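You operate a simulated robot arm through the tools that you are given. There is no shell and no other tool. Be economical: measure what you need, move in short steps, check, and stop when the job is done.

The job below is to be done with a simulated robot arm. You get a single attempt, and the scene is never put back.

## Task
Zero the cycles, set 2 to go and let the pump run them down.
Fine: green selector on before the pump selector goes to run; watch it stop, with 2 on the cycle display; leave the other controls.

Only the result counts: the job must be done as asked and must still hold three seconds after the hand-in. Knocking over, shifting, dropping, spilling or breaking anything else fails it.

## Robot
A 6-joint arm with a two-finger parallel gripper, fixed in place. Base frame: the origin is at the foot of the arm, x ahead of it, y to its left, z up. Lengths are in m, angles in degrees, forces in N, time in s.
With the tool pointing down near the work surface it reaches from about 0.48 to 0.88 m from the base axis. Its first joint turns from -115.0 to 115.0 degrees. Payload 4.2 kg.
The tool frame sits at the grasp point between the pads (the TCP): z along the fingers, y along the line on which they close. The tips reach 0.023 m beyond it. Largest opening 0.094 m; finger width 0.038, thickness 0.01; the body of the gripper, 0.054 by 0.096 m, starts 0.039 m behind the TCP.
Orientation is that of the tool frame in the base frame, as [roll, pitch, yaw] about the fixed x, y, z axes, in that order (R = Rz(yaw) Ry(pitch) Rx(roll)). With the fingers straight down and closing along the base's y, the tool's x points along the base's -x, its y along +y and its z along -z.

## Interface
- The arm moves only by the tool arm_command. Its arguments are lists of equal length, an entry for each row: "offset": the shift along the base's x, y, z in m, a list of three; "angular": the turn, a rotation vector about the base's x, y, z in degrees, a list of three. In form: {"offset": [[tx, ty, tz], ...], "angular": [[rx, ry, rz], ...]}. A call has 1 to 12 rows; each row shifts and turns the commanded pose from where the row before left it. "fingers" is the finger opening in m, from 0 to 0.094, set as the call begins (left out, the last holds). A row lasts 0.2 s, in which the tool goes at most 0.05 m and 8.6 degrees; a call with a longer step from one row to the next is refused whole, and so is a gripper value outside its range. Where a pose cannot be reached the arm comes as near as it can. A force on the tool above 90 N (or 10 N above the force at the start of the call, whichever is more), or a blocked arm, ends the call early, and 0.2 s more pass. Each finger travels about 0.108 m/s and halts on what it meets, pressing with about 20 N; the grip force reading is that of the motor and also rises with nothing between the fingers. The clock runs only during rows and for 0.2 s after the last one: add rows that do not move to give the fingers time. It gives the time, the measured TCP pose, the force on the tool (base axes), the opening and the grip force at its end, in the units of the frame above (readings bear some noise), with the torque about the TCP (base axes, N m) and any sound that the robot's microphone picked up.
- Cameras (640 x 400 px; columns grow to the right, rows downward): "scene" is fixed at [0.2162, 0.5138, 1.6535]; the picture's right is [-0.78, -0.63, 0.00], its down [-0.36, 0.45, -0.82] and it looks along [0.52, -0.63, -0.58] (base axes); focal length 319 px, centre (320, 200). "wrist" rides on the gripper at [0.086, 0.016, -0.074] in the tool frame; the picture's right is [-0.18, 0.98, 0.00], its down [-0.58, -0.11, -0.81] and it looks along [-0.79, -0.15, 0.59] (tool axes); focal length 243 px, centre (320, 200).
- get_image(camera): a new picture of that camera. No time passes.
- move_column(by): slides the trunk up (or, below 0, down) by that many m; the arm rides with it, the base frame stays. It gives what a move gives, with no picture.
- measure_at(camera, pixels): for up to 12 pixels [column, row] of the newest picture of that camera ("zoom" is the newest enlarged one), the place [x, y, z] in the base frame of the surface seen there, good to about 0.003 m, but the place of the scene camera against the robot may be out by one fixed shift of up to 0.018 m in any direction. No time passes.
- zoom(camera, box): a new picture of the part [left, top, right, bottom] of that camera's present view, enlarged. No time passes.
- close_job(): hands the job in; it is judged then, once.

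Work in short steps. Measure before you move; look again where a grasp or a placing could have gone wrong, and mend it. You have 80 turns and 54 pictures in all, those below and enlarged ones among them. Open the gripper and draw the arm clear of the work before you hand the job in, unless the task says otherwise; then end with one line.

The tools are called after "Emit:" as name(argument=value, ...) on one line, values as JSON. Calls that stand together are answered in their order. arm_command: Moves the arm, as the interface text tells. Its arguments: {"type":"object","properties":{"offset":{"type":"array","items":{"type":"array","items":{"type":"number"}}},"angular":{"type":"array","items":{"type":"array","items":{"type":"number"}}},"fingers":{"type":"number"}},"required":["offset","angular"]} The other tools are called the same way: move_column (by) slides the trunk up or down; get_image (camera) takes a picture; measure_at (camera, pixels) gives the place of the surface under pixels of a picture; zoom (camera, box) takes an enlarged picture of a part of a camera's view; close_job () hands the job in.

At the start:

```text
time: 0.0
tool_pos: [0.4765, 0.1177, 1.4005]
orientation: [180.0, -0.1, 180.0]
contact_force: [-0.1, 0.4, -0.1]
moment: [-0.02, -0.01, -0.02]
gripper_width: 0.094
gripper_force: 0.1
trunk travel left (down, up): [-0.9, 0.09]
```

scene: 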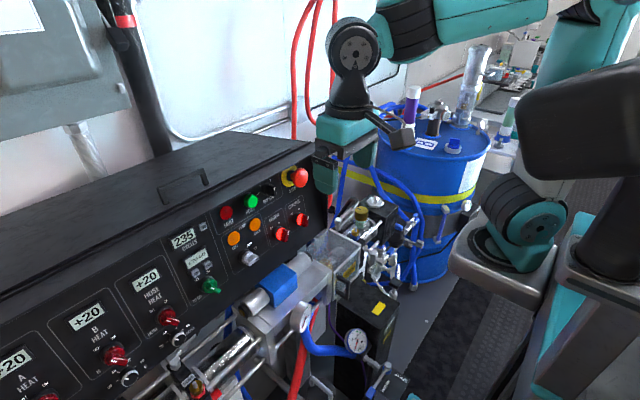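
wrist: 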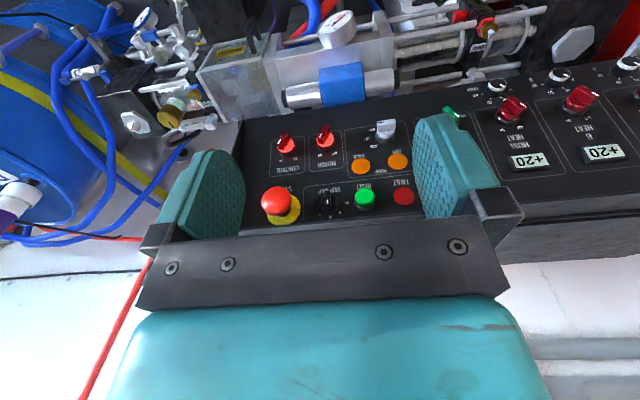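

The panel is visible in both views; I zoom in on the control area around (220,240) in the scene and (380,150) in the wrist view.

Emit:
zoom(camera="scene", box=[150, 160, 320, 300])

Emit:
zoom(camera="wrist", box=[240, 80, 480, 230])

```text
2.86 times, centred on (235, 230) of scene
```

zoom: 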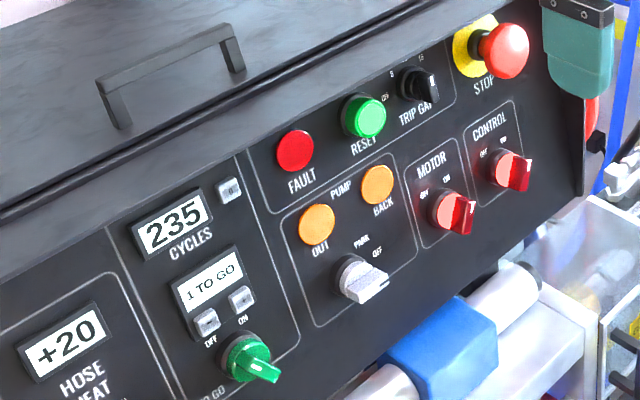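

```text
2.67 times, centred on (360, 155) of wrist
```

zoom: 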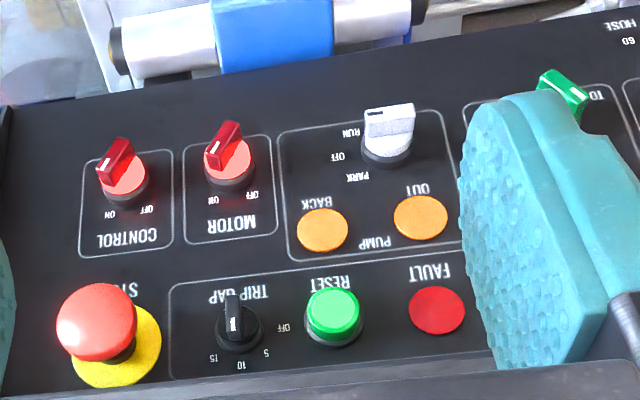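

The zoom shows the CYCLES display with its small button, the "1 TO GO" display with two small buttons, the green selector below and the white pump selector. I measure these in the scene and the visible ones in the wrist zoom, to find the panel plane and the scene shift.

Emit:
measure_at(camera="scene", pixels=[[203.5, 226.5], [195.5, 272], [207.7, 264.3], [209.5, 285], [249, 258], [184, 240], [252, 202], [226, 215], [234, 238], [255, 225], [300, 177], [240, 285]])

Emit:
measure_at(camera="zoom", pixels=[[332, 310], [437, 310], [420, 217], [322, 229], [388, 125], [565, 90], [95, 315], [228, 165], [300, 370], [270, 120], [440, 120], [50, 200]])

```text
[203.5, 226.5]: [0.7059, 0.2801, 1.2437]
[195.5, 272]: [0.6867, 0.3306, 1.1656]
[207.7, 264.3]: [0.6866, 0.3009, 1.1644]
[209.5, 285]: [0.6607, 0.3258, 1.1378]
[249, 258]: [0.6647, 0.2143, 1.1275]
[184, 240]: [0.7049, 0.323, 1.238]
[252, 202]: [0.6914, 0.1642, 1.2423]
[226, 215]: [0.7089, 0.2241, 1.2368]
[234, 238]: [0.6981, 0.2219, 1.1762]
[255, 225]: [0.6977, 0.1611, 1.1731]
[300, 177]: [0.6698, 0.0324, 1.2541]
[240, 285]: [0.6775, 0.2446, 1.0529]
```

```text
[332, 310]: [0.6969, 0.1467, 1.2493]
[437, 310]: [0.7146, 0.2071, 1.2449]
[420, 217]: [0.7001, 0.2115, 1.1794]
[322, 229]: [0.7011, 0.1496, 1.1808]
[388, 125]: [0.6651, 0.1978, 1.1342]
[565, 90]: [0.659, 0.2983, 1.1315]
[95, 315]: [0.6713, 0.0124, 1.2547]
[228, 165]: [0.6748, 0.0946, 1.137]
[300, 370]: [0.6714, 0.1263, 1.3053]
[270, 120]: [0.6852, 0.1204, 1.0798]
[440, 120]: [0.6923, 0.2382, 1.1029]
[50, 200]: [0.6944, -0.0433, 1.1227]
```

The panel leans about 10° and faces -x; the scene readings are shifted by about (-0.004,+0.014,-0.006). I tilt the tool forwards and move it to y≈0.21 for a closer look, staying well clear.

Emit:
arm_command(offset=[[0, 0.012, 0], [0, 0.012, 0], [0, 0.012, 0], [0, 0.012, 0], [0, 0.012, 0], [0, 0.012, 0], [0, 0.012, 0]], angular=[[0, -8, 0], [0, -8, 0], [0, -8, 0], [0, -8, 0], [0, -8, 0], [0, -8, 0], [0, 0, 0]], fingers=0)

Emit:
get_image(camera="wrist")

Emit:
get_image(camera="scene")

```text
time: 1.6
tool_pos: [0.4901, 0.1869, 1.4096]
orientation: [178.4, 48.3, 176.2]
contact_force: [0.3, 0.0, 0.0]
moment: [0.02, 0.03, 0.04]
gripper_width: 0.0
gripper_force: 19.7
trunk travel left (down, up): [-0.9, 0.09]
```

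```text
49 pictures are left
```

wrist: 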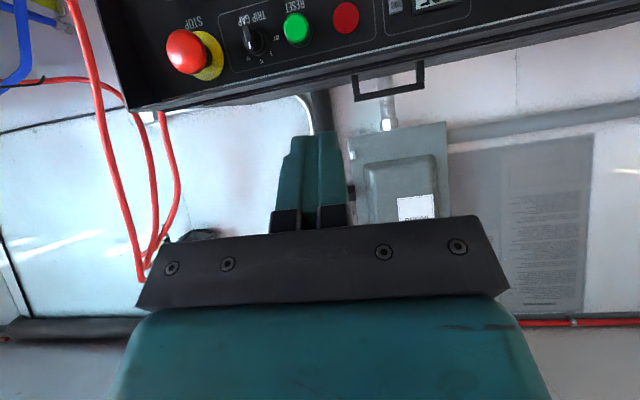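

```text
48 pictures are left
```

scene: 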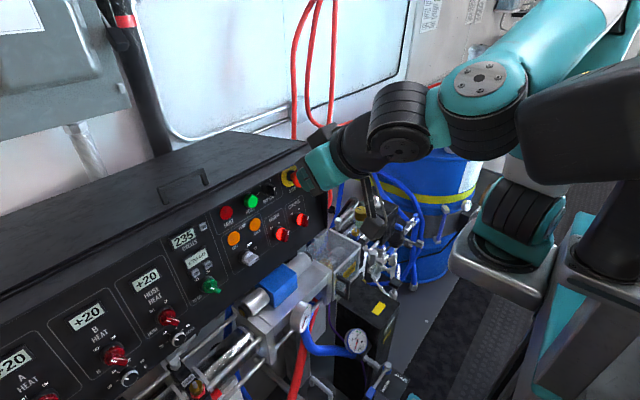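

The arm is in free space in front of the panel, with the tip at x≈0.51. I lower the trunk to bring the tool to panel height.

Emit:
move_column(by=-0.2)

Emit:
get_image(camera="wrist")

```text
time: 3.8
tool_pos: [0.4888, 0.1917, 1.2079]
orientation: [178.8, 48.2, 176.7]
contact_force: [0.2, -0.5, -0.2]
moment: [0.02, -0.01, 0.04]
gripper_width: 0.0
gripper_force: 19.8
trunk travel left (down, up): [-0.7, 0.29]
```

```text
47 pictures are left
```

wrist: 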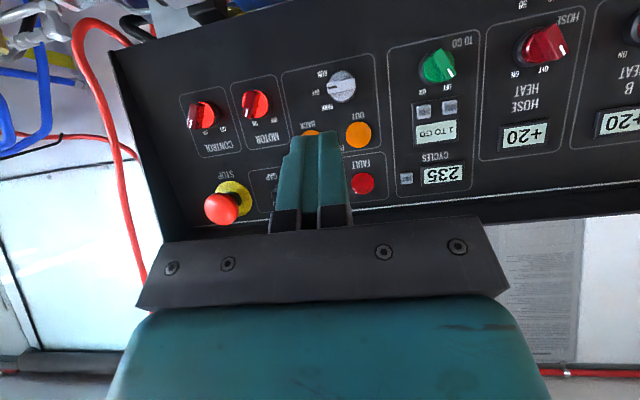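

Good view. I zoom in on the counter and pump groups, then measure in that picture.

Emit:
zoom(camera="wrist", box=[300, 40, 492, 200])

Emit:
measure_at(camera="wrist", pixels=[[405, 179], [424, 111], [449, 107], [442, 72], [437, 66], [342, 87], [442, 175], [436, 132], [359, 134], [438, 92], [342, 112], [400, 150]])

```text
2.50 times, centred on (396, 120) of wrist
```

zoom: 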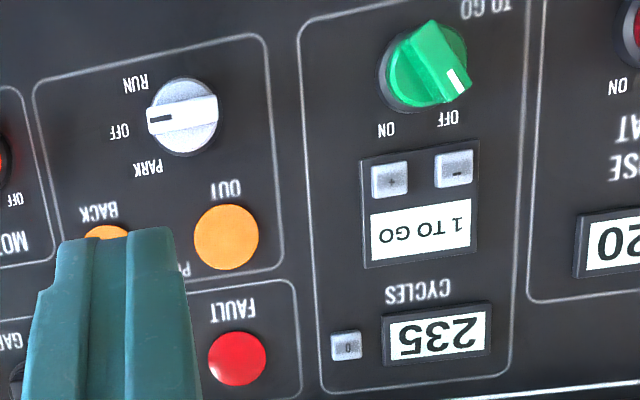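

```text
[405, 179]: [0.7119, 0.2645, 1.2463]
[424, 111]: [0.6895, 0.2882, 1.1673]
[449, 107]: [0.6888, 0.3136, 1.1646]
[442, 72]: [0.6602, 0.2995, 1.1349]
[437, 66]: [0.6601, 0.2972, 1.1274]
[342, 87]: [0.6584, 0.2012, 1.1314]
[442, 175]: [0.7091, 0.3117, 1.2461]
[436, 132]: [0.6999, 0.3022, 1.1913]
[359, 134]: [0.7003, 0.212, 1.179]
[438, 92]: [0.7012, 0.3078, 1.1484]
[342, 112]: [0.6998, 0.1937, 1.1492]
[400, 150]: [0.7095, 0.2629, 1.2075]
```

Buttons: "0" at (0.712,0.2645,1.246), "+" at (0.689,0.288,1.167); the pump selector is at OFF with RUN clockwise, the green one at OFF with ON clockwise. I check the pipes below the panel for clearance, and add a further tilt to see if the arm follows.

Emit:
measure_at(camera="scene", pixels=[[258, 300], [275, 285], [285, 278], [300, 316], [320, 275], [240, 325], [228, 345], [265, 268], [270, 310]])

Emit:
arm_command(offset=[[0, 0.01, 0], [0, 0.01, 0], [0, 0.01, 0], [0, 0.01, 0], [0, 0, 0], [0, 0, 0]], angular=[[0, -8, 0], [0, -8, 0], [0, -8, 0], [0, -8, 0], [0, 0, 0], [0, 0, 0]])

```text
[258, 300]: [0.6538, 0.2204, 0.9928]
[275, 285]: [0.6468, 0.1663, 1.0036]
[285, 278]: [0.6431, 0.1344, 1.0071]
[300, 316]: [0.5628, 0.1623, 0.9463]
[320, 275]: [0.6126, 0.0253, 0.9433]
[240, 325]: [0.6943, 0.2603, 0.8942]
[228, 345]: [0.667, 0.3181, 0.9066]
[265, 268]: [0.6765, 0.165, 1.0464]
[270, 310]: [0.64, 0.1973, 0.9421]
```

```text
time: 4.4
tool_pos: [0.5228, 0.1781, 1.2076]
orientation: [178.6, 64.5, 169.9]
contact_force: [-0.2, 0.7, -0.1]
moment: [-0.01, 0.01, 0.05]
gripper_width: 0.0
gripper_force: 19.8
trunk travel left (down, up): [-0.7, 0.29]
stopped in row 3: the arm was blocked; the commanded pose is now the measured one
```

Pipes stay below z≈1.02, so no concern. The arm blocked because it is folded too close; I shift forward and aim the tool while moving.

Emit:
arm_command(offset=[[0.015, 0.01, 0], [0.015, 0.01, 0], [0.01, 0.01, 0], [0, 0.015, 0], [0, 0.015, 0], [0, 0.01, 0], [0, 0, 0]], angular=[[0, 0, 0], [0, 0, 3], [0, -3, 4], [0, -4, 4], [0, -4, 0], [0, -4, 0], [0, 0, 0]])

Emit:
get_image(camera="scene")

```text
time: 6.0
tool_pos: [0.5614, 0.2513, 1.2015]
orientation: [-179.2, 79.6, -176.4]
contact_force: [0.4, 0.0, 0.1]
moment: [0.02, -0.02, -0.01]
gripper_width: 0.0
gripper_force: 20.2
trunk travel left (down, up): [-0.7, 0.29]
```

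```text
45 pictures are left
```

scene: 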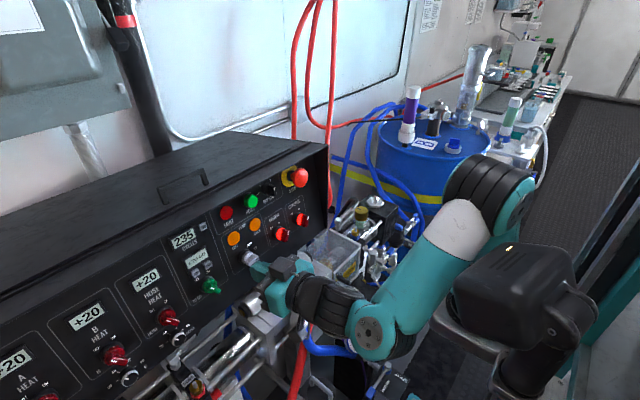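

The tool now points along the panel normal (pitch 79.6). I bring the closed fingertips in front of the "0" button, still about 5 cm off.

Emit:
arm_command(offset=[[0.01, 0.002, 0.012], [0.01, 0.002, 0.012], [0.01, 0.002, 0.012], [0.01, 0.002, 0.008], [0.01, 0.002, 0], [0.01, 0, 0], [0, 0, 0], [0, 0, 0]], angular=[[0, 0, -1.5], [0, 0, -1.5], [0, 0, 0], [0, 0, 0], [0, 0, 0], [0, 0, 0], [0, 0, 0], [0, 0, 0]])

Emit:
get_image(camera="wrist")

```text
time: 7.8
tool_pos: [0.6225, 0.2613, 1.2475]
orientation: [-178.9, 79.5, -179.2]
contact_force: [-1.0, 0.5, 0.0]
moment: [0.03, -0.02, 0.02]
gripper_width: 0.0002
gripper_force: 20.4
trunk travel left (down, up): [-0.7, 0.29]
```

```text
44 pictures are left
```

wrist: 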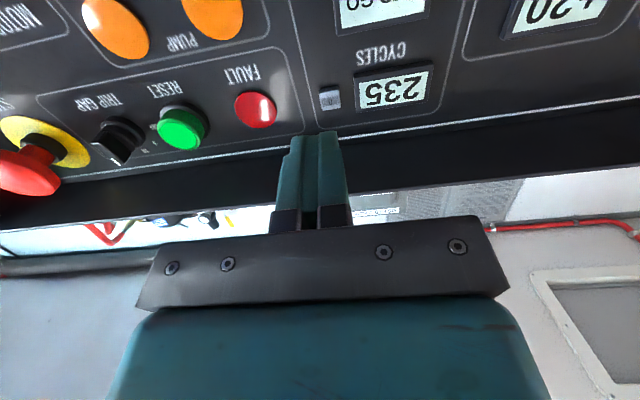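

The "0" button is at (330,98) and the tips at (313,138). I re-measure both from this closer view.

Emit:
measure_at(camera="wrist", pixels=[[330, 99], [330, 105], [340, 88], [395, 88], [350, 115], [300, 141], [328, 137], [310, 100], [310, 60]])

```text
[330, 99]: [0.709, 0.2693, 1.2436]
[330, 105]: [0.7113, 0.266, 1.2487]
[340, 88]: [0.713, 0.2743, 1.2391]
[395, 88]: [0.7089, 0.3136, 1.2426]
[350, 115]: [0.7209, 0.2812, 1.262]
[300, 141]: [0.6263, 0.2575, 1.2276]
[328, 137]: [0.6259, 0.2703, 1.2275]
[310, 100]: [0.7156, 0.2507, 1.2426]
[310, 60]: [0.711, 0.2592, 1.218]
```

Button centre is about (0.7095,0.2665,1.2455), tip at (0.645,0.261,1.243). I advance 5.5 cm to just short of it.

Emit:
arm_command(offset=[[0.015, 0.001, 0.001], [0.015, 0.001, 0.001], [0.015, 0.001, 0.001], [0.01, 0, 0], [0, 0, 0], [0, 0, 0]], angular=[[0, 0, 0], [0, 0, 0], [0, 0, 0], [0, 0, 0], [0, 0, 0], [0, 0, 0]])

Emit:
get_image(camera="wrist")

```text
time: 9.2
tool_pos: [0.6768, 0.264, 1.2499]
orientation: [-178.9, 79.5, -179.3]
contact_force: [-0.4, -1.1, 0.2]
moment: [0.01, -0.01, 0.02]
gripper_width: 0.0001
gripper_force: 20.1
trunk travel left (down, up): [-0.7, 0.29]
```

```text
43 pictures are left
```

wrist: 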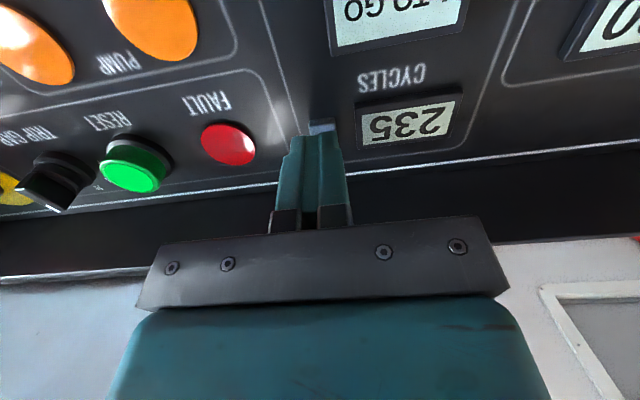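

The tip is right in front of the button (322,125). I press forward in small steps and watch the force.

Emit:
arm_command(offset=[[0.004, 0.002, -0.001], [0.003, 0, 0], [0.003, 0, 0], [0.002, 0, 0], [0, 0, 0]], angular=[[0, 0, 0], [0, 0, 0], [0, 0, 0], [0, 0, 0], [0, 0, 0]])

```text
time: 10.4
tool_pos: [0.6876, 0.2656, 1.2479]
orientation: [-178.9, 79.4, -179.3]
contact_force: [-0.1, -0.5, -0.4]
moment: [-0.01, -0.01, 0.01]
gripper_width: 0.0
gripper_force: 20.3
trunk travel left (down, up): [-0.7, 0.29]
```

No contact yet (tip x≈0.710). I continue by 2 mm steps.

Emit:
arm_command(offset=[[0.002, 0, 0], [0.002, 0, 0], [0, 0, 0]], angular=[[0, 0, 0], [0, 0, 0], [0, 0, 0]])

Emit:
zoom(camera="wrist", box=[240, 60, 480, 210])

```text
time: 11.2
tool_pos: [0.6914, 0.267, 1.2491]
orientation: [-178.9, 79.5, -179.2]
contact_force: [-2.5, -0.2, -0.5]
moment: [-0.01, 0.01, -0.01]
gripper_width: 0.0
gripper_force: 19.9
trunk travel left (down, up): [-0.7, 0.29]
heard: click
```

```text
2.67 times, centred on (360, 135) of wrist
```

zoom: 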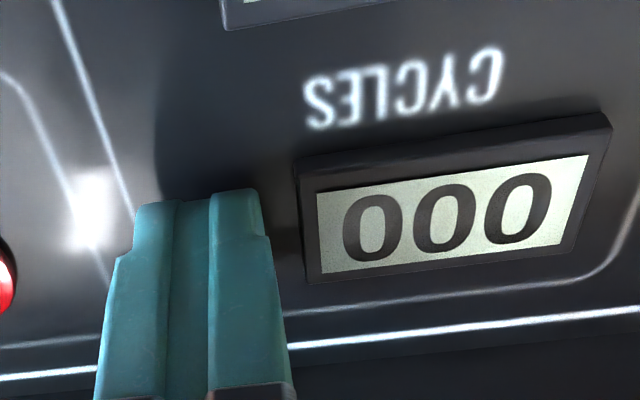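

Click heard and the display shows 000. I back off 6 cm and go before the "+" button, aiming a bit above its centre to clear the green knob, with the tool leveled 5°.

Emit:
arm_command(offset=[[-0.015, 0, 0], [-0.015, 0, 0], [-0.015, 0, 0], [-0.015, 0, 0], [0, 0.005, -0.018], [0, 0.005, -0.018], [0, 0.005, -0.018], [0, 0.005, -0.017], [0, 0, 0], [0, 0, 0]], angular=[[0, 0, 0], [0, 0, 0], [0, 0, 0], [0, 0, 0], [0, -2, 0], [0, -3, 0], [0, 0, 0], [0, 0, 0], [0, 0, 0], [0, 0, 0]])

Emit:
get_image(camera="wrist")

```text
time: 13.4
tool_pos: [0.6322, 0.2865, 1.1781]
orientation: [-178.2, 84.6, -178.4]
contact_force: [0.7, 0.0, -0.3]
moment: [-0.01, -0.01, 0.01]
gripper_width: 0.0003
gripper_force: 19.9
trunk travel left (down, up): [-0.7, 0.29]
```

```text
41 pictures are left
```

wrist: 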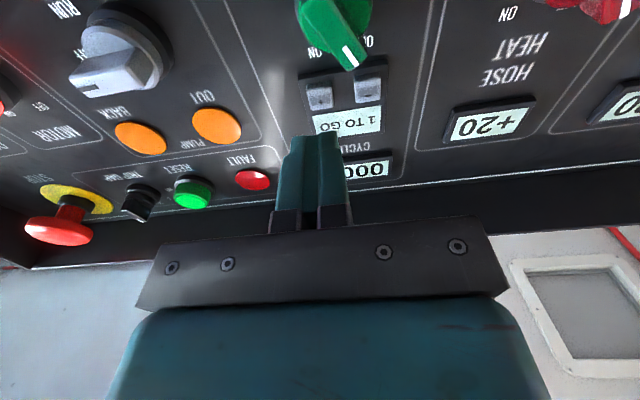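

The "+" button (left one in the inverted view) is at (319,96) and the "-" at (368,88). I re-measure them and the knobs from here.

Emit:
measure_at(camera="wrist", pixels=[[319, 94], [319, 100], [310, 96], [329, 94], [357, 90], [368, 90], [345, 115], [346, 55], [325, 15], [345, 35], [120, 60], [90, 80]])

Emit:
zoom(camera="wrist", box=[240, 0, 440, 150])

```text
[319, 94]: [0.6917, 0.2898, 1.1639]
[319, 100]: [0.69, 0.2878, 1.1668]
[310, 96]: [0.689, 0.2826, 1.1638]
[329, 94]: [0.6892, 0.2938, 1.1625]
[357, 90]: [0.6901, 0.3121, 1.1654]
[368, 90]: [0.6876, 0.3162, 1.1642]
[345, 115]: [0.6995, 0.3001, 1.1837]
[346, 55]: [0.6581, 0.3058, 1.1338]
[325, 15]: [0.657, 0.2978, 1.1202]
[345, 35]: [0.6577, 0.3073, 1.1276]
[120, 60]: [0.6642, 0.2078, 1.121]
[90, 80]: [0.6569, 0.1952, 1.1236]
```

```text
2.67 times, centred on (340, 75) of wrist
```

zoom: 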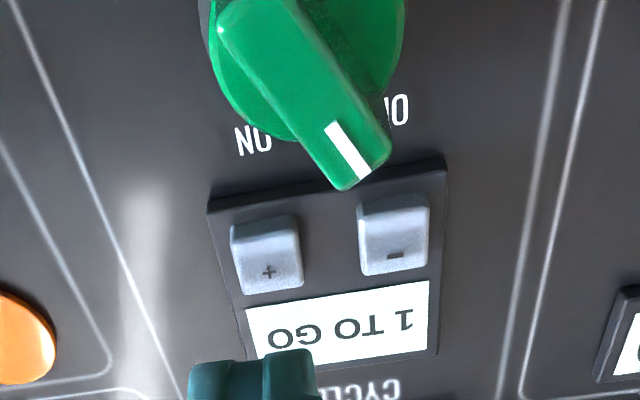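

"+" centre is (0.690,0.288,1.165); the fingers at y 0.2865, bottom z≈1.157, clear of the knob handle. I advance 2.8 cm, then press in small steps.

Emit:
arm_command(offset=[[0.01, 0, 0], [0.01, 0, 0], [0.008, 0, 0], [0.002, 0, 0], [0.002, 0, 0], [0, 0, 0]], angular=[[0, 0, 0], [0, 0, 0], [0, 0, 0], [0, 0, 0], [0, 0, 0], [0, 0, 0]])

Emit:
zoom(camera="wrist", box=[240, 40, 480, 190])

```text
time: 14.8
tool_pos: [0.6627, 0.2874, 1.1791]
orientation: [-178.2, 84.5, -178.6]
contact_force: [0.0, -0.2, 0.2]
moment: [-0.04, 0.03, -0.02]
gripper_width: 0.0001
gripper_force: 20.2
trunk travel left (down, up): [-0.7, 0.29]
```

```text
2.67 times, centred on (360, 115) of wrist
```

zoom: 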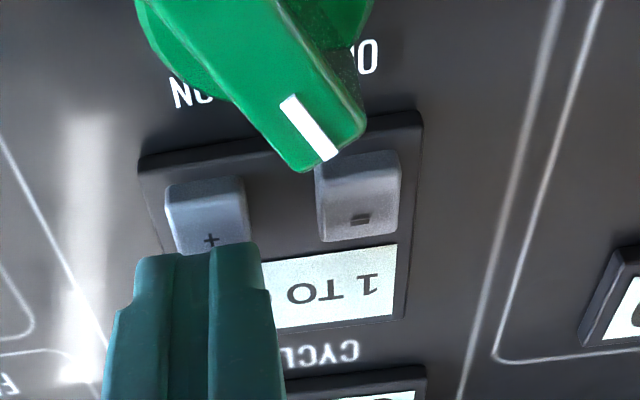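

Aligned with "+", no contact yet. I press on in 1.5–2 mm steps, 2 mm lower.

Emit:
arm_command(offset=[[0.002, 0, -0.002], [0.002, 0, 0], [0.0015, 0, 0]], angular=[[0, 0, 0], [0, 0, 0], [0, 0, 0]])

```text
time: 15.6
tool_pos: [0.6697, 0.2886, 1.1765]
orientation: [-178.0, 84.5, -178.4]
contact_force: [-2.1, -0.3, -0.5]
moment: [0.01, 0.0, 0.0]
gripper_width: 0.0
gripper_force: 19.7
trunk travel left (down, up): [-0.7, 0.29]
```

Light contact (2 N) but no click yet. I add another 1.5 mm.

Emit:
arm_command(offset=[[0.0015, 0, 0]], angular=[[0, 0, 0]])

```text
time: 16.0
tool_pos: [0.6702, 0.289, 1.1754]
orientation: [-178.3, 84.5, -178.5]
contact_force: [-2.7, -0.3, 0.7]
moment: [0.0, 0.01, 0.03]
gripper_width: 0.0001
gripper_force: 20.0
trunk travel left (down, up): [-0.7, 0.29]
heard: click
```

Click heard. I back away 4 cm and look at the display.

Emit:
arm_command(offset=[[-0.01, 0, 0], [-0.015, 0, 0], [-0.015, 0, 0], [0, 0, 0]], angular=[[0, 0, 0], [0, 0, 0], [0, 0, 0], [0, 0, 0]])

Emit:
zoom(camera="wrist", box=[240, 0, 440, 150])

```text
time: 17.0
tool_pos: [0.6305, 0.2863, 1.1748]
orientation: [-178.6, 84.4, -178.7]
contact_force: [-0.5, 0.1, -0.3]
moment: [0.03, -0.01, -0.02]
gripper_width: 0.0002
gripper_force: 20.3
trunk travel left (down, up): [-0.7, 0.29]
```

```text
2.67 times, centred on (340, 75) of wrist
```

zoom: 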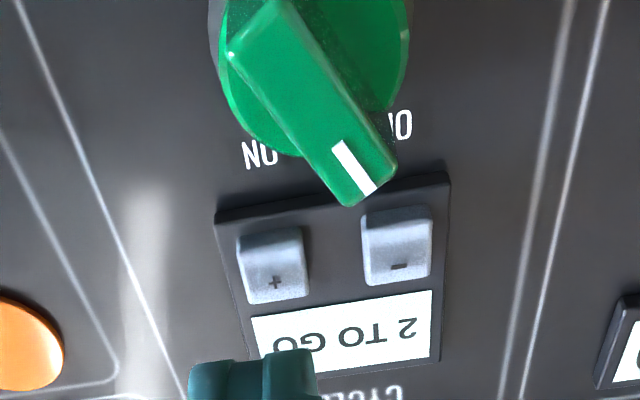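

The display now shows 2 TO GO. Next the green knob: I measure the handle corners for its centre and direction.

Emit:
measure_at(camera="zoom", pixels=[[345, 198], [388, 165], [235, 52], [270, 8], [310, 100], [290, 120], [345, 80], [372, 180], [300, 150], [400, 60]])

```text
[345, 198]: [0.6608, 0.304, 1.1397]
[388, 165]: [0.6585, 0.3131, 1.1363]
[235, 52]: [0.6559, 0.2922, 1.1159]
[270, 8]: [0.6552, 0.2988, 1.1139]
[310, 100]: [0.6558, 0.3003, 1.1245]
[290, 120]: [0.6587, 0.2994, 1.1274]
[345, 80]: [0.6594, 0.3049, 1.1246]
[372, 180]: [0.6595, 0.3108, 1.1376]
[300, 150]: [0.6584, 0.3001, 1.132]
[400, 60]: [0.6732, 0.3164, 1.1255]
```

Handle centre ≈(0.6575,0.302,1.1265), direction 60° in the y–z plane, so I turn the tool -30° about its axis, restore panel-normal pitch and stand off 6 cm with fingers open to 4 cm.

Emit:
arm_command(offset=[[-0.02, 0, 0], [-0.023, 0.004, 0], [0, 0.004, -0.012], [0, 0.004, -0.012], [0, 0.004, -0.012], [0, 0, 0], [0, 0, 0], [0, 0, 0]], angular=[[0, 2, 0], [0, 2, 0], [-7.4, 0, 1.3], [-7.4, 0, 1.3], [-7.4, 0, 1.3], [-7.4, 0, 1.3], [0, 0, 0], [0, 0, 0]], fingers=0.04)

Emit:
get_image(camera="wrist")

```text
time: 18.8
tool_pos: [0.5866, 0.3028, 1.1407]
orientation: [-108.4, 58.4, -105.8]
contact_force: [-0.2, -0.3, 0.6]
moment: [0.03, 0.01, -0.01]
gripper_width: 0.0398
gripper_force: 0.1
trunk travel left (down, up): [-0.7, 0.29]
```

```text
37 pictures are left
```

wrist: 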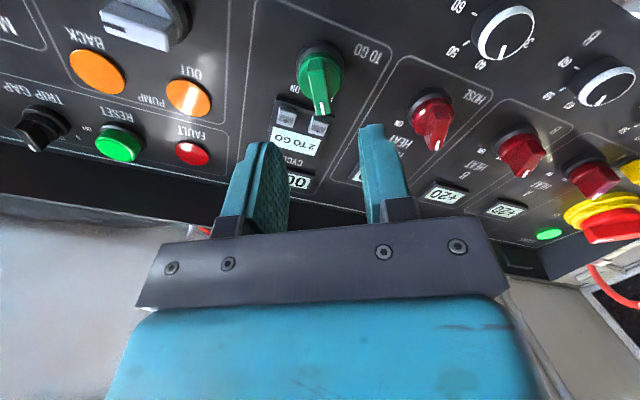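

Orientation is as intended (tool axis (0.986,0,-0.165), closing axis at -30°). I advance to straddle the green handle.

Emit:
arm_command(offset=[[0.012, 0, -0.0025], [0.012, 0, -0.0025], [0.012, 0, -0.0025], [0.012, -0.0008, -0.0025], [0.006, 0, -0.001], [0, 0, 0]], angular=[[0, 0, 0], [0, 0, 0], [0, 0, 0], [0, 0, 0], [0, 0, 0], [0, 0, 0]])

Emit:
get_image(camera="wrist")

```text
time: 20.2
tool_pos: [0.64, 0.2999, 1.1301]
orientation: [-108.3, 58.5, -105.7]
contact_force: [0.4, 0.5, -0.7]
moment: [-0.02, 0.03, 0.0]
gripper_width: 0.0399
gripper_force: 0.1
trunk travel left (down, up): [-0.7, 0.29]
```

```text
36 pictures are left
```

wrist: 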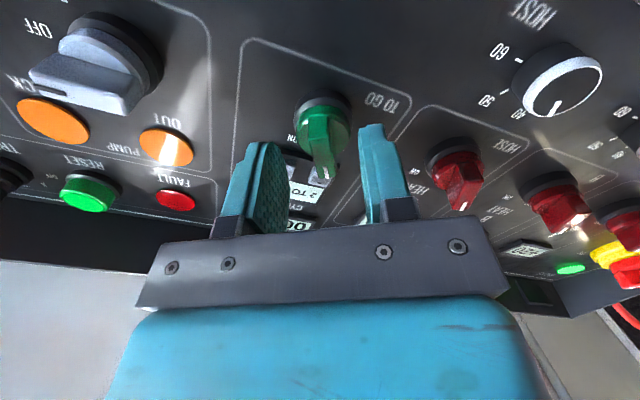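

The handle at (320,135) lies between the tips. I go 7 mm deeper and close.

Emit:
arm_command(offset=[[0.007, 0.002, -0.001], [0, 0, 0]], angular=[[0, 0, 0], [0, 0, 0]])

Emit:
arm_command(offset=[[0, 0, 0], [0, 0, 0], [0, 0, 0]], angular=[[0, 0, 0], [0, 0, 0], [0, 0, 0]], fingers=0.004)

Emit:
get_image(camera="wrist")

```text
time: 20.8
tool_pos: [0.6458, 0.3034, 1.1283]
orientation: [-108.4, 58.5, -105.9]
contact_force: [-0.4, -0.1, 0.0]
moment: [0.04, -0.02, -0.01]
gripper_width: 0.04
gripper_force: 0.0
trunk travel left (down, up): [-0.7, 0.29]
```

```text
time: 21.6
tool_pos: [0.6464, 0.3018, 1.1284]
orientation: [-108.3, 58.5, -105.8]
contact_force: [0.3, -2.3, 2.0]
moment: [0.18, 0.28, 0.26]
gripper_width: 0.011
gripper_force: 44.5
trunk travel left (down, up): [-0.7, 0.29]
```

```text
35 pictures are left
```

wrist: 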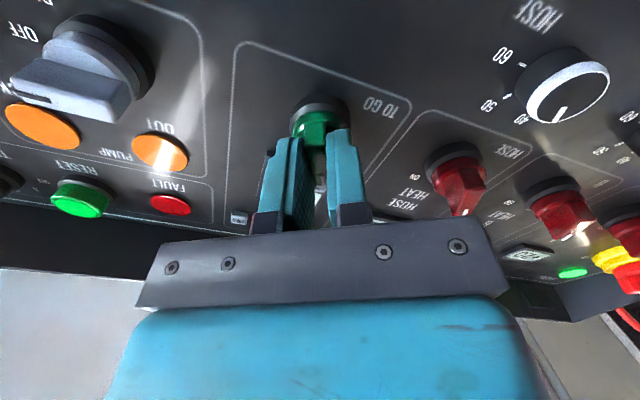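

Gripped at 11 mm width. I turn 30° clockwise about the knob axis and check.

Emit:
arm_command(offset=[[0, 0, 0], [0, 0, 0], [0, 0, 0], [0, 0, 0]], angular=[[7.4, 0, -1.3], [7.4, 0, -1.3], [7.4, 0, -1.3], [7.4, 0, -1.3]])

```text
time: 22.6
tool_pos: [0.6473, 0.302, 1.1294]
orientation: [-179.5, 80.4, -180.0]
contact_force: [-16.1, -16.1, 1.2]
moment: [0.05, 0.89, -0.02]
gripper_width: 0.011
gripper_force: 44.8
trunk travel left (down, up): [-0.7, 0.29]
```

Modest forces; I continue another 30°.

Emit:
arm_command(offset=[[-0.0005, 0, 0], [0, 0, 0], [0, 0, 0], [0, 0, 0]], angular=[[7.4, 0, -1.3], [7.4, 0, -1.3], [7.4, 0, -1.3], [7.4, 0, -1.3]])

Emit:
get_image(camera="wrist")

```text
time: 23.6
tool_pos: [0.6473, 0.3023, 1.1285]
orientation: [109.0, 58.6, 105.8]
contact_force: [-9.0, -16.4, -4.9]
moment: [-0.09, -0.32, -0.32]
gripper_width: 0.0111
gripper_force: 44.8
trunk travel left (down, up): [-0.7, 0.29]
```

```text
34 pictures are left
```

wrist: 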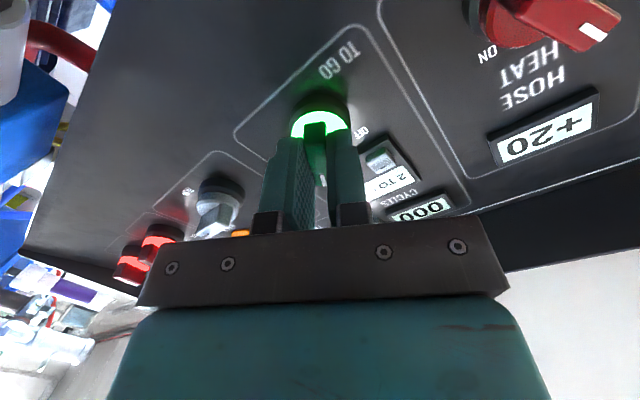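

The green knob is lit now. I open the fingers, retreat along the axis and look at it.

Emit:
arm_command(offset=[[0, 0, 0], [0, 0, 0]], angular=[[0, 0, 0], [0, 0, 0]], fingers=0.04)

Emit:
arm_command(offset=[[-0.015, 0, 0.0025], [-0.015, 0, 0.0025], [-0.015, 0, 0.0025], [-0.015, 0, 0.0025], [0, 0, 0], [0, 0, 0]], angular=[[0, 0, 0], [0, 0, 0], [0, 0, 0], [0, 0, 0], [-7.4, 0, 1.3], [-7.4, 0, 1.3]])

Emit:
get_image(camera="wrist")

```text
time: 24.2
tool_pos: [0.6475, 0.3039, 1.1289]
orientation: [109.0, 58.7, 106.1]
contact_force: [0.9, -1.2, -0.2]
moment: [0.0, 0.01, -0.03]
gripper_width: 0.0399
gripper_force: 0.0
trunk travel left (down, up): [-0.7, 0.29]
```

```text
time: 25.6
tool_pos: [0.5879, 0.3038, 1.1373]
orientation: [123.7, 72.5, 122.0]
contact_force: [0.4, -0.9, 0.6]
moment: [-0.03, 0.01, -0.04]
gripper_width: 0.04
gripper_force: 0.1
trunk travel left (down, up): [-0.7, 0.29]
```

```text
33 pictures are left
```

wrist: 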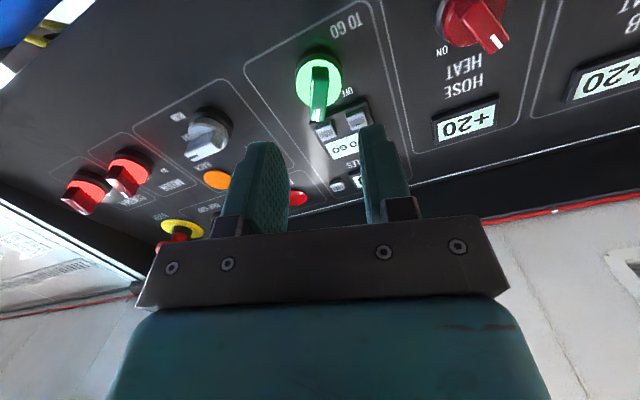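

Green is ON and lit (318,85). Now I level the tool, shift right to y≈0.2 at stand-off and look at the pump selector.

Emit:
arm_command(offset=[[0, -0.025, 0], [0, -0.025, 0], [0, -0.025, 0], [0, -0.025, 0], [-0.01, 0, 0], [0, 0, 0]], angular=[[-7.4, 0, 1.3], [-7.4, 0, 1.3], [0, 0, 0], [0, 0, 0], [0, 0, 0], [0, 0, 0]])

Emit:
get_image(camera="wrist")

Emit:
zoom(camera="wrist", box=[240, 40, 432, 160])

```text
time: 27.0
tool_pos: [0.5797, 0.2059, 1.136]
orientation: [-178.9, 80.4, -179.2]
contact_force: [0.1, 0.0, 0.7]
moment: [-0.02, -0.03, -0.01]
gripper_width: 0.0401
gripper_force: 0.1
trunk travel left (down, up): [-0.7, 0.29]
```

```text
32 pictures are left
```

wrist: 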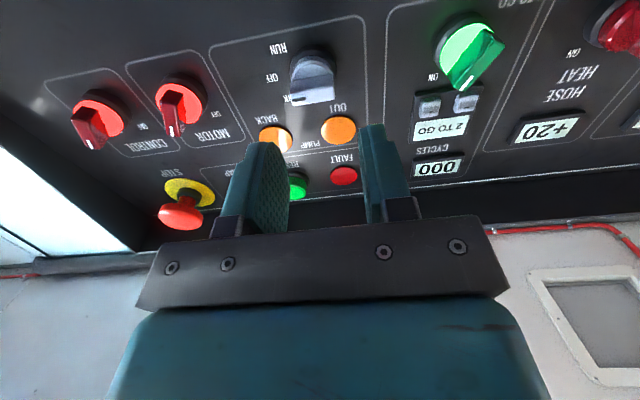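

```text
3.33 times, centred on (336, 100) of wrist
```

zoom: 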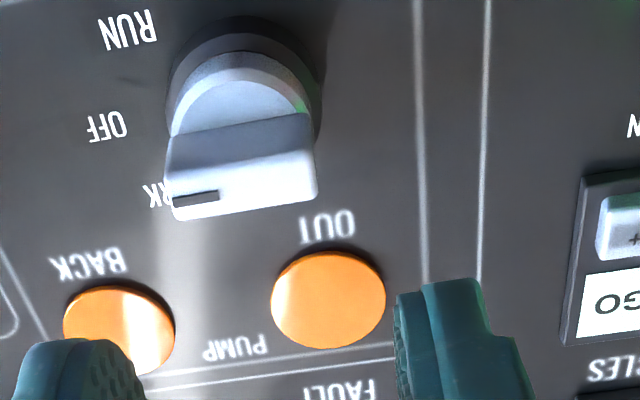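

The pump handle lies nearly horizontal with its mark on the right-hand (-y) side. I measure its front-face corners and the labels.

Emit:
measure_at(camera="zoom", pixels=[[174, 188], [312, 168], [312, 192], [177, 214], [245, 190], [240, 145], [108, 125], [130, 30], [200, 60], [155, 197], [300, 60]])

```text
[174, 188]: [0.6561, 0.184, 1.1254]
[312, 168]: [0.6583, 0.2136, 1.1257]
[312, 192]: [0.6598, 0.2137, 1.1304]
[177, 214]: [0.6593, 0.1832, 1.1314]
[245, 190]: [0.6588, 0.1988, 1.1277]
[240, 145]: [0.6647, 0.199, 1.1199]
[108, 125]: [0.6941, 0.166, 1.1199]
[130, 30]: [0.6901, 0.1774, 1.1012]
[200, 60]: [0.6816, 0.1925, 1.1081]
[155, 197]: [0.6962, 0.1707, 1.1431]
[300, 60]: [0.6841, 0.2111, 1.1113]
```

Handle centre is (0.658,0.199,1.1275), exactly horizontal; RUN is 45° clockwise. I roll the tool -90° at stand-off so the fingers close vertically.

Emit:
arm_command(offset=[[0, -0.002, 0.001], [0, -0.002, 0.001], [0, -0.002, 0.001], [0, -0.001, 0.001], [0, 0, 0], [0, 0, 0], [0, 0, 0], [0, 0, 0], [0, 0, 0], [0, 0, 0], [0, 0, 0], [0, 0, 0]], angular=[[-8.06, 0, 1.39], [-8.06, 0, 1.39], [-8.06, 0, 1.39], [-8.06, 0, 1.39], [-8.06, 0, 1.39], [-8.06, 0, 1.39], [-8.06, 0, 1.39], [-8.06, 0, 1.39], [-8.06, 0, 1.39], [-8.06, 0, 1.39], [-8.06, 0, 1.39], [0, 0, 0]])

Emit:
get_image(camera="wrist")

Emit:
get_image(camera="scene")

```text
time: 29.6
tool_pos: [0.5769, 0.1958, 1.1429]
orientation: [-99.4, -0.2, -89.6]
contact_force: [-0.1, -0.3, 0.2]
moment: [0.02, 0.0, 0.01]
gripper_width: 0.0399
gripper_force: 0.0
trunk travel left (down, up): [-0.7, 0.29]
```

```text
30 pictures are left
```

wrist: 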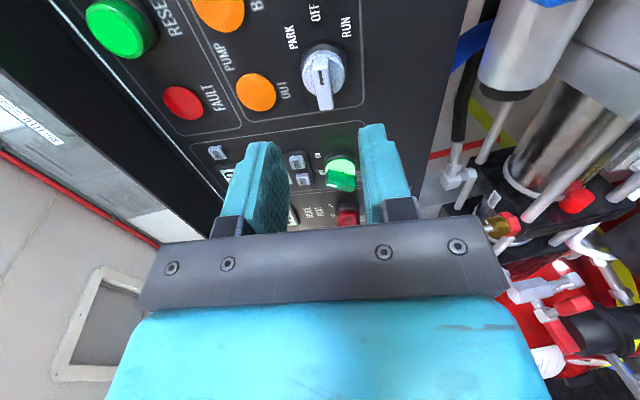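

```text
29 pictures are left
```

scene: 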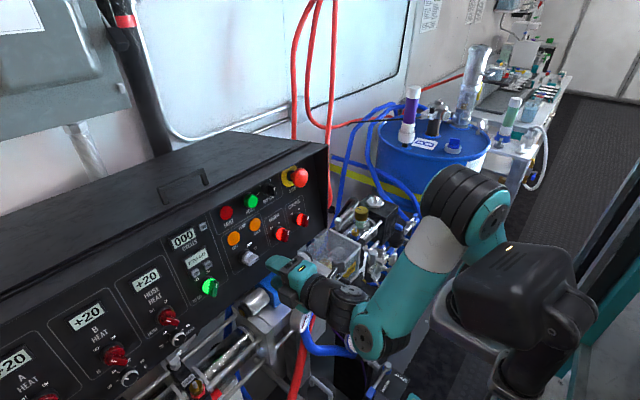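

Orientation good. I re-measure the pump handle from this view for the final alignment.

Emit:
measure_at(camera="wrist", pixels=[[322, 72], [325, 90], [325, 105], [319, 90], [331, 90], [322, 62]])

```text
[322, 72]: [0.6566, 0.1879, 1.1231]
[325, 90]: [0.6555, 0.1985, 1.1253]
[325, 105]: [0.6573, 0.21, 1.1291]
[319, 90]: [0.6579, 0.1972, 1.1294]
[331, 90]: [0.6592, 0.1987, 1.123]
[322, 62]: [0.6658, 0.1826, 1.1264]
```

Handle centre confirmed at about (0.657,0.198,1.1268). I advance 7 cm along the axis.

Emit:
arm_command(offset=[[0.014, 0.0005, -0.003], [0.014, 0.0005, -0.003], [0.014, 0.0005, -0.003], [0.014, 0.0005, -0.0025], [0.007, 0.0005, -0.0015], [0, 0, 0]], angular=[[0, 0, 0], [0, 0, 0], [0, 0, 0], [0, 0, 0], [0, 0, 0], [0, 0, 0]])

Emit:
get_image(camera="wrist")

```text
time: 31.0
tool_pos: [0.6419, 0.1993, 1.1294]
orientation: [-99.5, -0.1, -89.7]
contact_force: [-0.2, -0.1, -0.6]
moment: [0.03, 0.0, -0.01]
gripper_width: 0.0396
gripper_force: 0.1
trunk travel left (down, up): [-0.7, 0.29]
```

```text
28 pictures are left
```

wrist: 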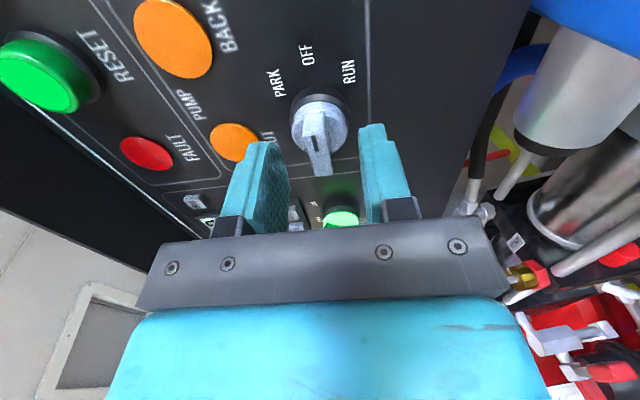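

The handle (317,145) is centred between the fingers. I go 5 mm deeper and close gently in place.

Emit:
arm_command(offset=[[0.005, -0.0005, -0.001], [0, 0, 0]], angular=[[0, 0, 0], [0, 0, 0]])

Emit:
arm_command(offset=[[0, 0, 0], [0, 0, 0], [0, 0, 0]], angular=[[0, 0, 0], [0, 0, 0], [0, 0, 0]], fingers=0.004)

Emit:
get_image(camera="wrist")

```text
time: 31.6
tool_pos: [0.647, 0.2, 1.1289]
orientation: [-99.5, 0.0, -89.7]
contact_force: [0.7, 0.4, -0.2]
moment: [-0.03, 0.01, 0.01]
gripper_width: 0.04
gripper_force: 0.1
trunk travel left (down, up): [-0.7, 0.29]
```

```text
time: 32.4
tool_pos: [0.6465, 0.1996, 1.1286]
orientation: [-99.4, 0.0, -89.7]
contact_force: [3.9, 1.5, 6.3]
moment: [-0.02, 0.45, -0.09]
gripper_width: 0.0112
gripper_force: 45.5
trunk travel left (down, up): [-0.7, 0.29]
```

```text
27 pictures are left
```

wrist: 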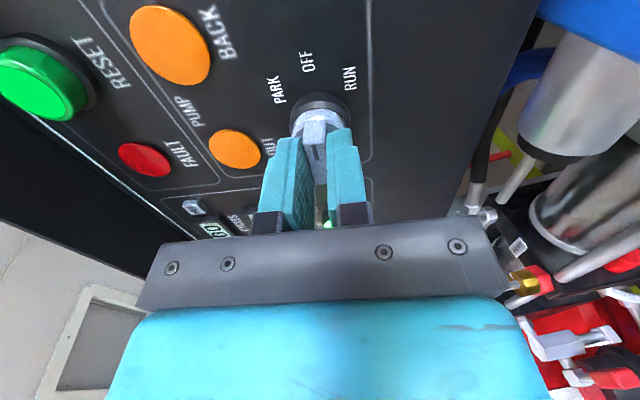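

Gripped at 11 mm. I now turn it +45° (clockwise) to RUN.

Emit:
arm_command(offset=[[0, 0, 0], [0, 0, 0], [0, 0, 0], [0, 0, 0], [0, 0, 0], [0, 0, 0]], angular=[[7.4, 0, -1.3], [7.4, 0, -1.3], [7.4, 0, -1.3], [7.4, 0, -1.3], [7.4, 0, -1.3], [7.4, 0, -1.3]])

Emit:
get_image(camera="wrist")

```text
time: 33.8
tool_pos: [0.6467, 0.1994, 1.1292]
orientation: [-103.1, 44.4, -99.5]
contact_force: [20.6, -2.3, 21.1]
moment: [-0.26, 0.7, -0.28]
gripper_width: 0.0111
gripper_force: 44.7
trunk travel left (down, up): [-0.7, 0.29]
```

```text
26 pictures are left
```

wrist: 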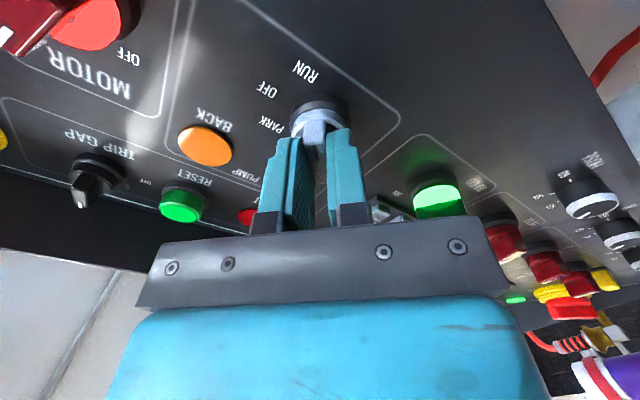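

The handle is aligned with RUN. I open the fingers, and retreat straight back while watching.

Emit:
arm_command(offset=[[0, 0, 0], [0, 0, 0]], angular=[[0, 0, 0], [0, 0, 0]], fingers=0.04)

Emit:
arm_command(offset=[[-0.015, 0, 0.0025], [-0.015, 0, 0.0025], [-0.015, 0, 0.0025], [-0.015, 0, 0.0025], [0, 0, 0]], angular=[[0, 0, 0], [0, 0, 0], [0, 0, 0], [0, 0, 0], [0, 0, 0]])

Emit:
get_image(camera="wrist")

Emit:
zoom(camera="scene", box=[150, 160, 320, 300])

```text
time: 34.4
tool_pos: [0.6455, 0.2006, 1.1277]
orientation: [-103.2, 44.2, -99.6]
contact_force: [-0.5, -0.6, -0.3]
moment: [0.05, 0.02, -0.02]
gripper_width: 0.0397
gripper_force: 0.0
trunk travel left (down, up): [-0.7, 0.29]
```

```text
time: 35.6
tool_pos: [0.5874, 0.198, 1.1384]
orientation: [-103.3, 44.2, -99.6]
contact_force: [-0.3, 0.2, 0.6]
moment: [0.0, -0.03, 0.01]
gripper_width: 0.04
gripper_force: 0.0
trunk travel left (down, up): [-0.7, 0.29]
```

```text
25 pictures are left
```

wrist: 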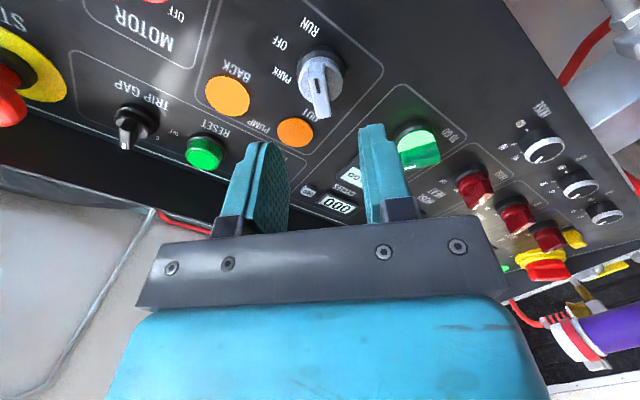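

```text
2.86 times, centred on (235, 230) of scene
```

zoom: 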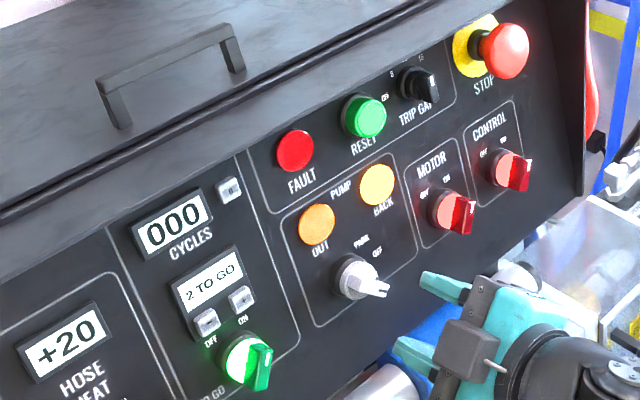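

The BACK lamp is lit: the pump is running with the selector at RUN. I draw the arm further back while time passes and look again.

Emit:
arm_command(offset=[[-0.005, 0, 0.01], [-0.005, 0, 0.01], [-0.005, 0, 0.01], [0, 0, 0.01], [0, 0, 0.01], [0, 0, 0], [0, 0, 0], [0, 0, 0], [0, 0, 0], [0, 0, 0], [0, 0, 0], [0, 0, 0]], angular=[[0, 0, 0], [0, 0, 0], [0, 0, 0], [0, 0, 0], [0, 0, 0], [0, 0, 0], [0, 0, 0], [0, 0, 0], [0, 0, 0], [0, 0, 0], [0, 0, 0], [0, 0, 0]])

Emit:
zoom(camera="scene", box=[150, 160, 320, 300])

```text
time: 38.2
tool_pos: [0.5707, 0.1982, 1.188]
orientation: [-103.2, 44.2, -99.5]
contact_force: [0.2, 0.5, 0.5]
moment: [-0.02, -0.03, -0.01]
gripper_width: 0.0403
gripper_force: 0.0
trunk travel left (down, up): [-0.7, 0.29]
```

```text
2.86 times, centred on (235, 230) of scene
```

zoom: 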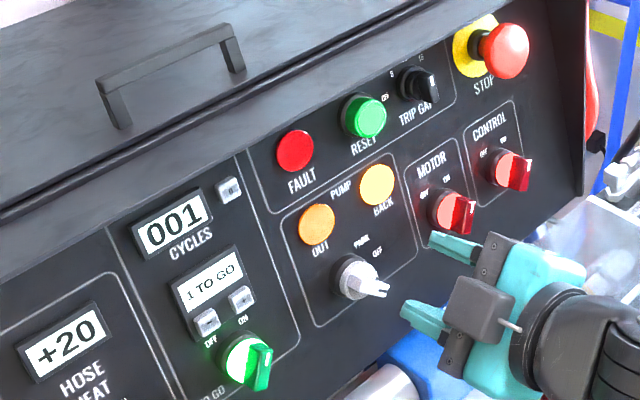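

Cycle 1 is counted, 1 to go. I wait on without moving.

Emit:
arm_command(offset=[[0, 0, 0], [0, 0, 0], [0, 0, 0], [0, 0, 0], [0, 0, 0], [0, 0, 0], [0, 0, 0], [0, 0, 0], [0, 0, 0], [0, 0, 0], [0, 0, 0], [0, 0, 0]], angular=[[0, 0, 0], [0, 0, 0], [0, 0, 0], [0, 0, 0], [0, 0, 0], [0, 0, 0], [0, 0, 0], [0, 0, 0], [0, 0, 0], [0, 0, 0], [0, 0, 0], [0, 0, 0]])

Emit:
arm_command(offset=[[0, 0, 0], [0, 0, 0], [0, 0, 0], [0, 0, 0], [0, 0, 0], [0, 0, 0], [0, 0, 0], [0, 0, 0], [0, 0, 0], [0, 0, 0], [0, 0, 0], [0, 0, 0]], angular=[[0, 0, 0], [0, 0, 0], [0, 0, 0], [0, 0, 0], [0, 0, 0], [0, 0, 0], [0, 0, 0], [0, 0, 0], [0, 0, 0], [0, 0, 0], [0, 0, 0], [0, 0, 0]])

Emit:
zoom(camera="scene", box=[150, 160, 320, 300])

```text
time: 40.8
tool_pos: [0.5704, 0.1972, 1.1882]
orientation: [-103.2, 44.1, -99.4]
contact_force: [0.1, 0.3, -0.2]
moment: [0.01, -0.01, -0.04]
gripper_width: 0.0398
gripper_force: 0.0
trunk travel left (down, up): [-0.7, 0.29]
```

```text
time: 43.4
tool_pos: [0.5717, 0.1971, 1.188]
orientation: [-103.3, 44.2, -99.5]
contact_force: [0.4, -0.4, 0.1]
moment: [0.04, -0.05, 0.01]
gripper_width: 0.0399
gripper_force: 0.1
trunk travel left (down, up): [-0.7, 0.29]
```

```text
2.86 times, centred on (235, 230) of scene
```

zoom: 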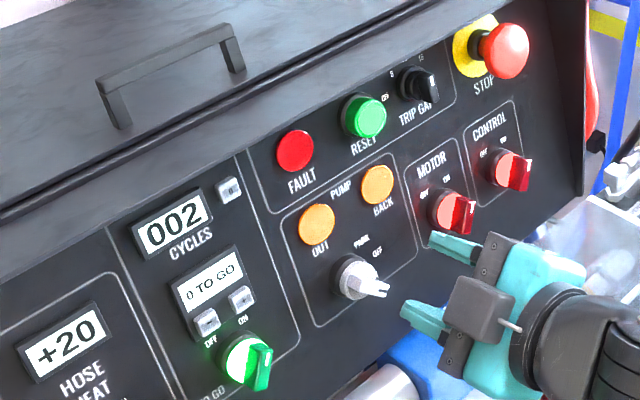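

The display shows 002 and 0 TO GO, lamps off: the pump stopped. I draw the arm a bit further clear with the gripper open, and wait to confirm it stays.

Emit:
arm_command(offset=[[0, 0, 0.02], [0, 0, 0.02], [0, 0, 0.02], [0, 0, 0.02], [0, 0, 0.02], [0, 0, 0], [0, 0, 0], [0, 0, 0], [0, 0, 0], [0, 0, 0], [0, 0, 0], [0, 0, 0]], angular=[[0, 0, 0], [0, 0, 0], [0, 0, 0], [0, 0, 0], [0, 0, 0], [0, 0, 0], [0, 0, 0], [0, 0, 0], [0, 0, 0], [0, 0, 0], [0, 0, 0], [0, 0, 0]], fingers=0.08)

Emit:
get_image(camera="scene")

Emit:
zoom(camera="scene", box=[150, 160, 320, 300])

```text
time: 46.0
tool_pos: [0.5717, 0.1978, 1.2878]
orientation: [-103.2, 44.2, -99.5]
contact_force: [0.7, 0.0, 0.7]
moment: [0.0, 0.01, -0.01]
gripper_width: 0.0801
gripper_force: 0.0
trunk travel left (down, up): [-0.7, 0.29]
```

```text
21 pictures are left
```

scene: 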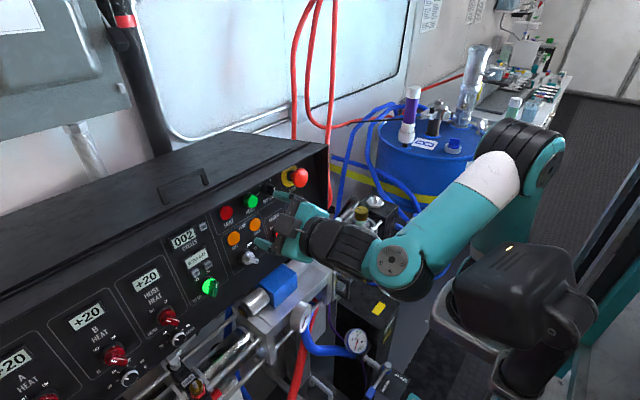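

```text
2.86 times, centred on (235, 230) of scene
```

zoom: 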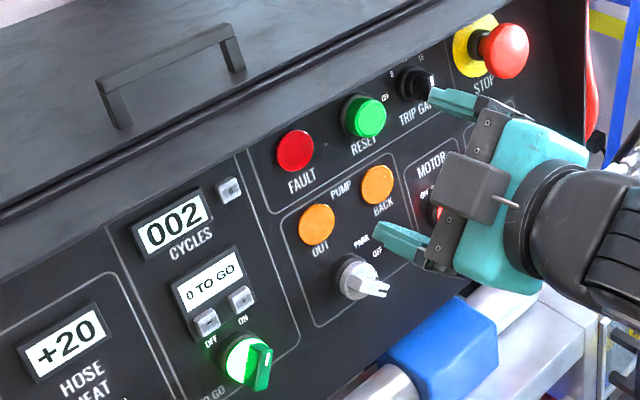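

The readings hold at 002 and 0 TO GO, and the arm is about 10 cm clear of the panel with the gripper open. I hand the job in.

Emit:
close_job()

```text
The job is handed in.
```

The job is done and handed in: I zeroed the cycles, set 2 to go, turned the green selector on and then the pump selector to RUN. The pump stopped by itself at 002 cycles with 0 to go, and I left the other controls alone.
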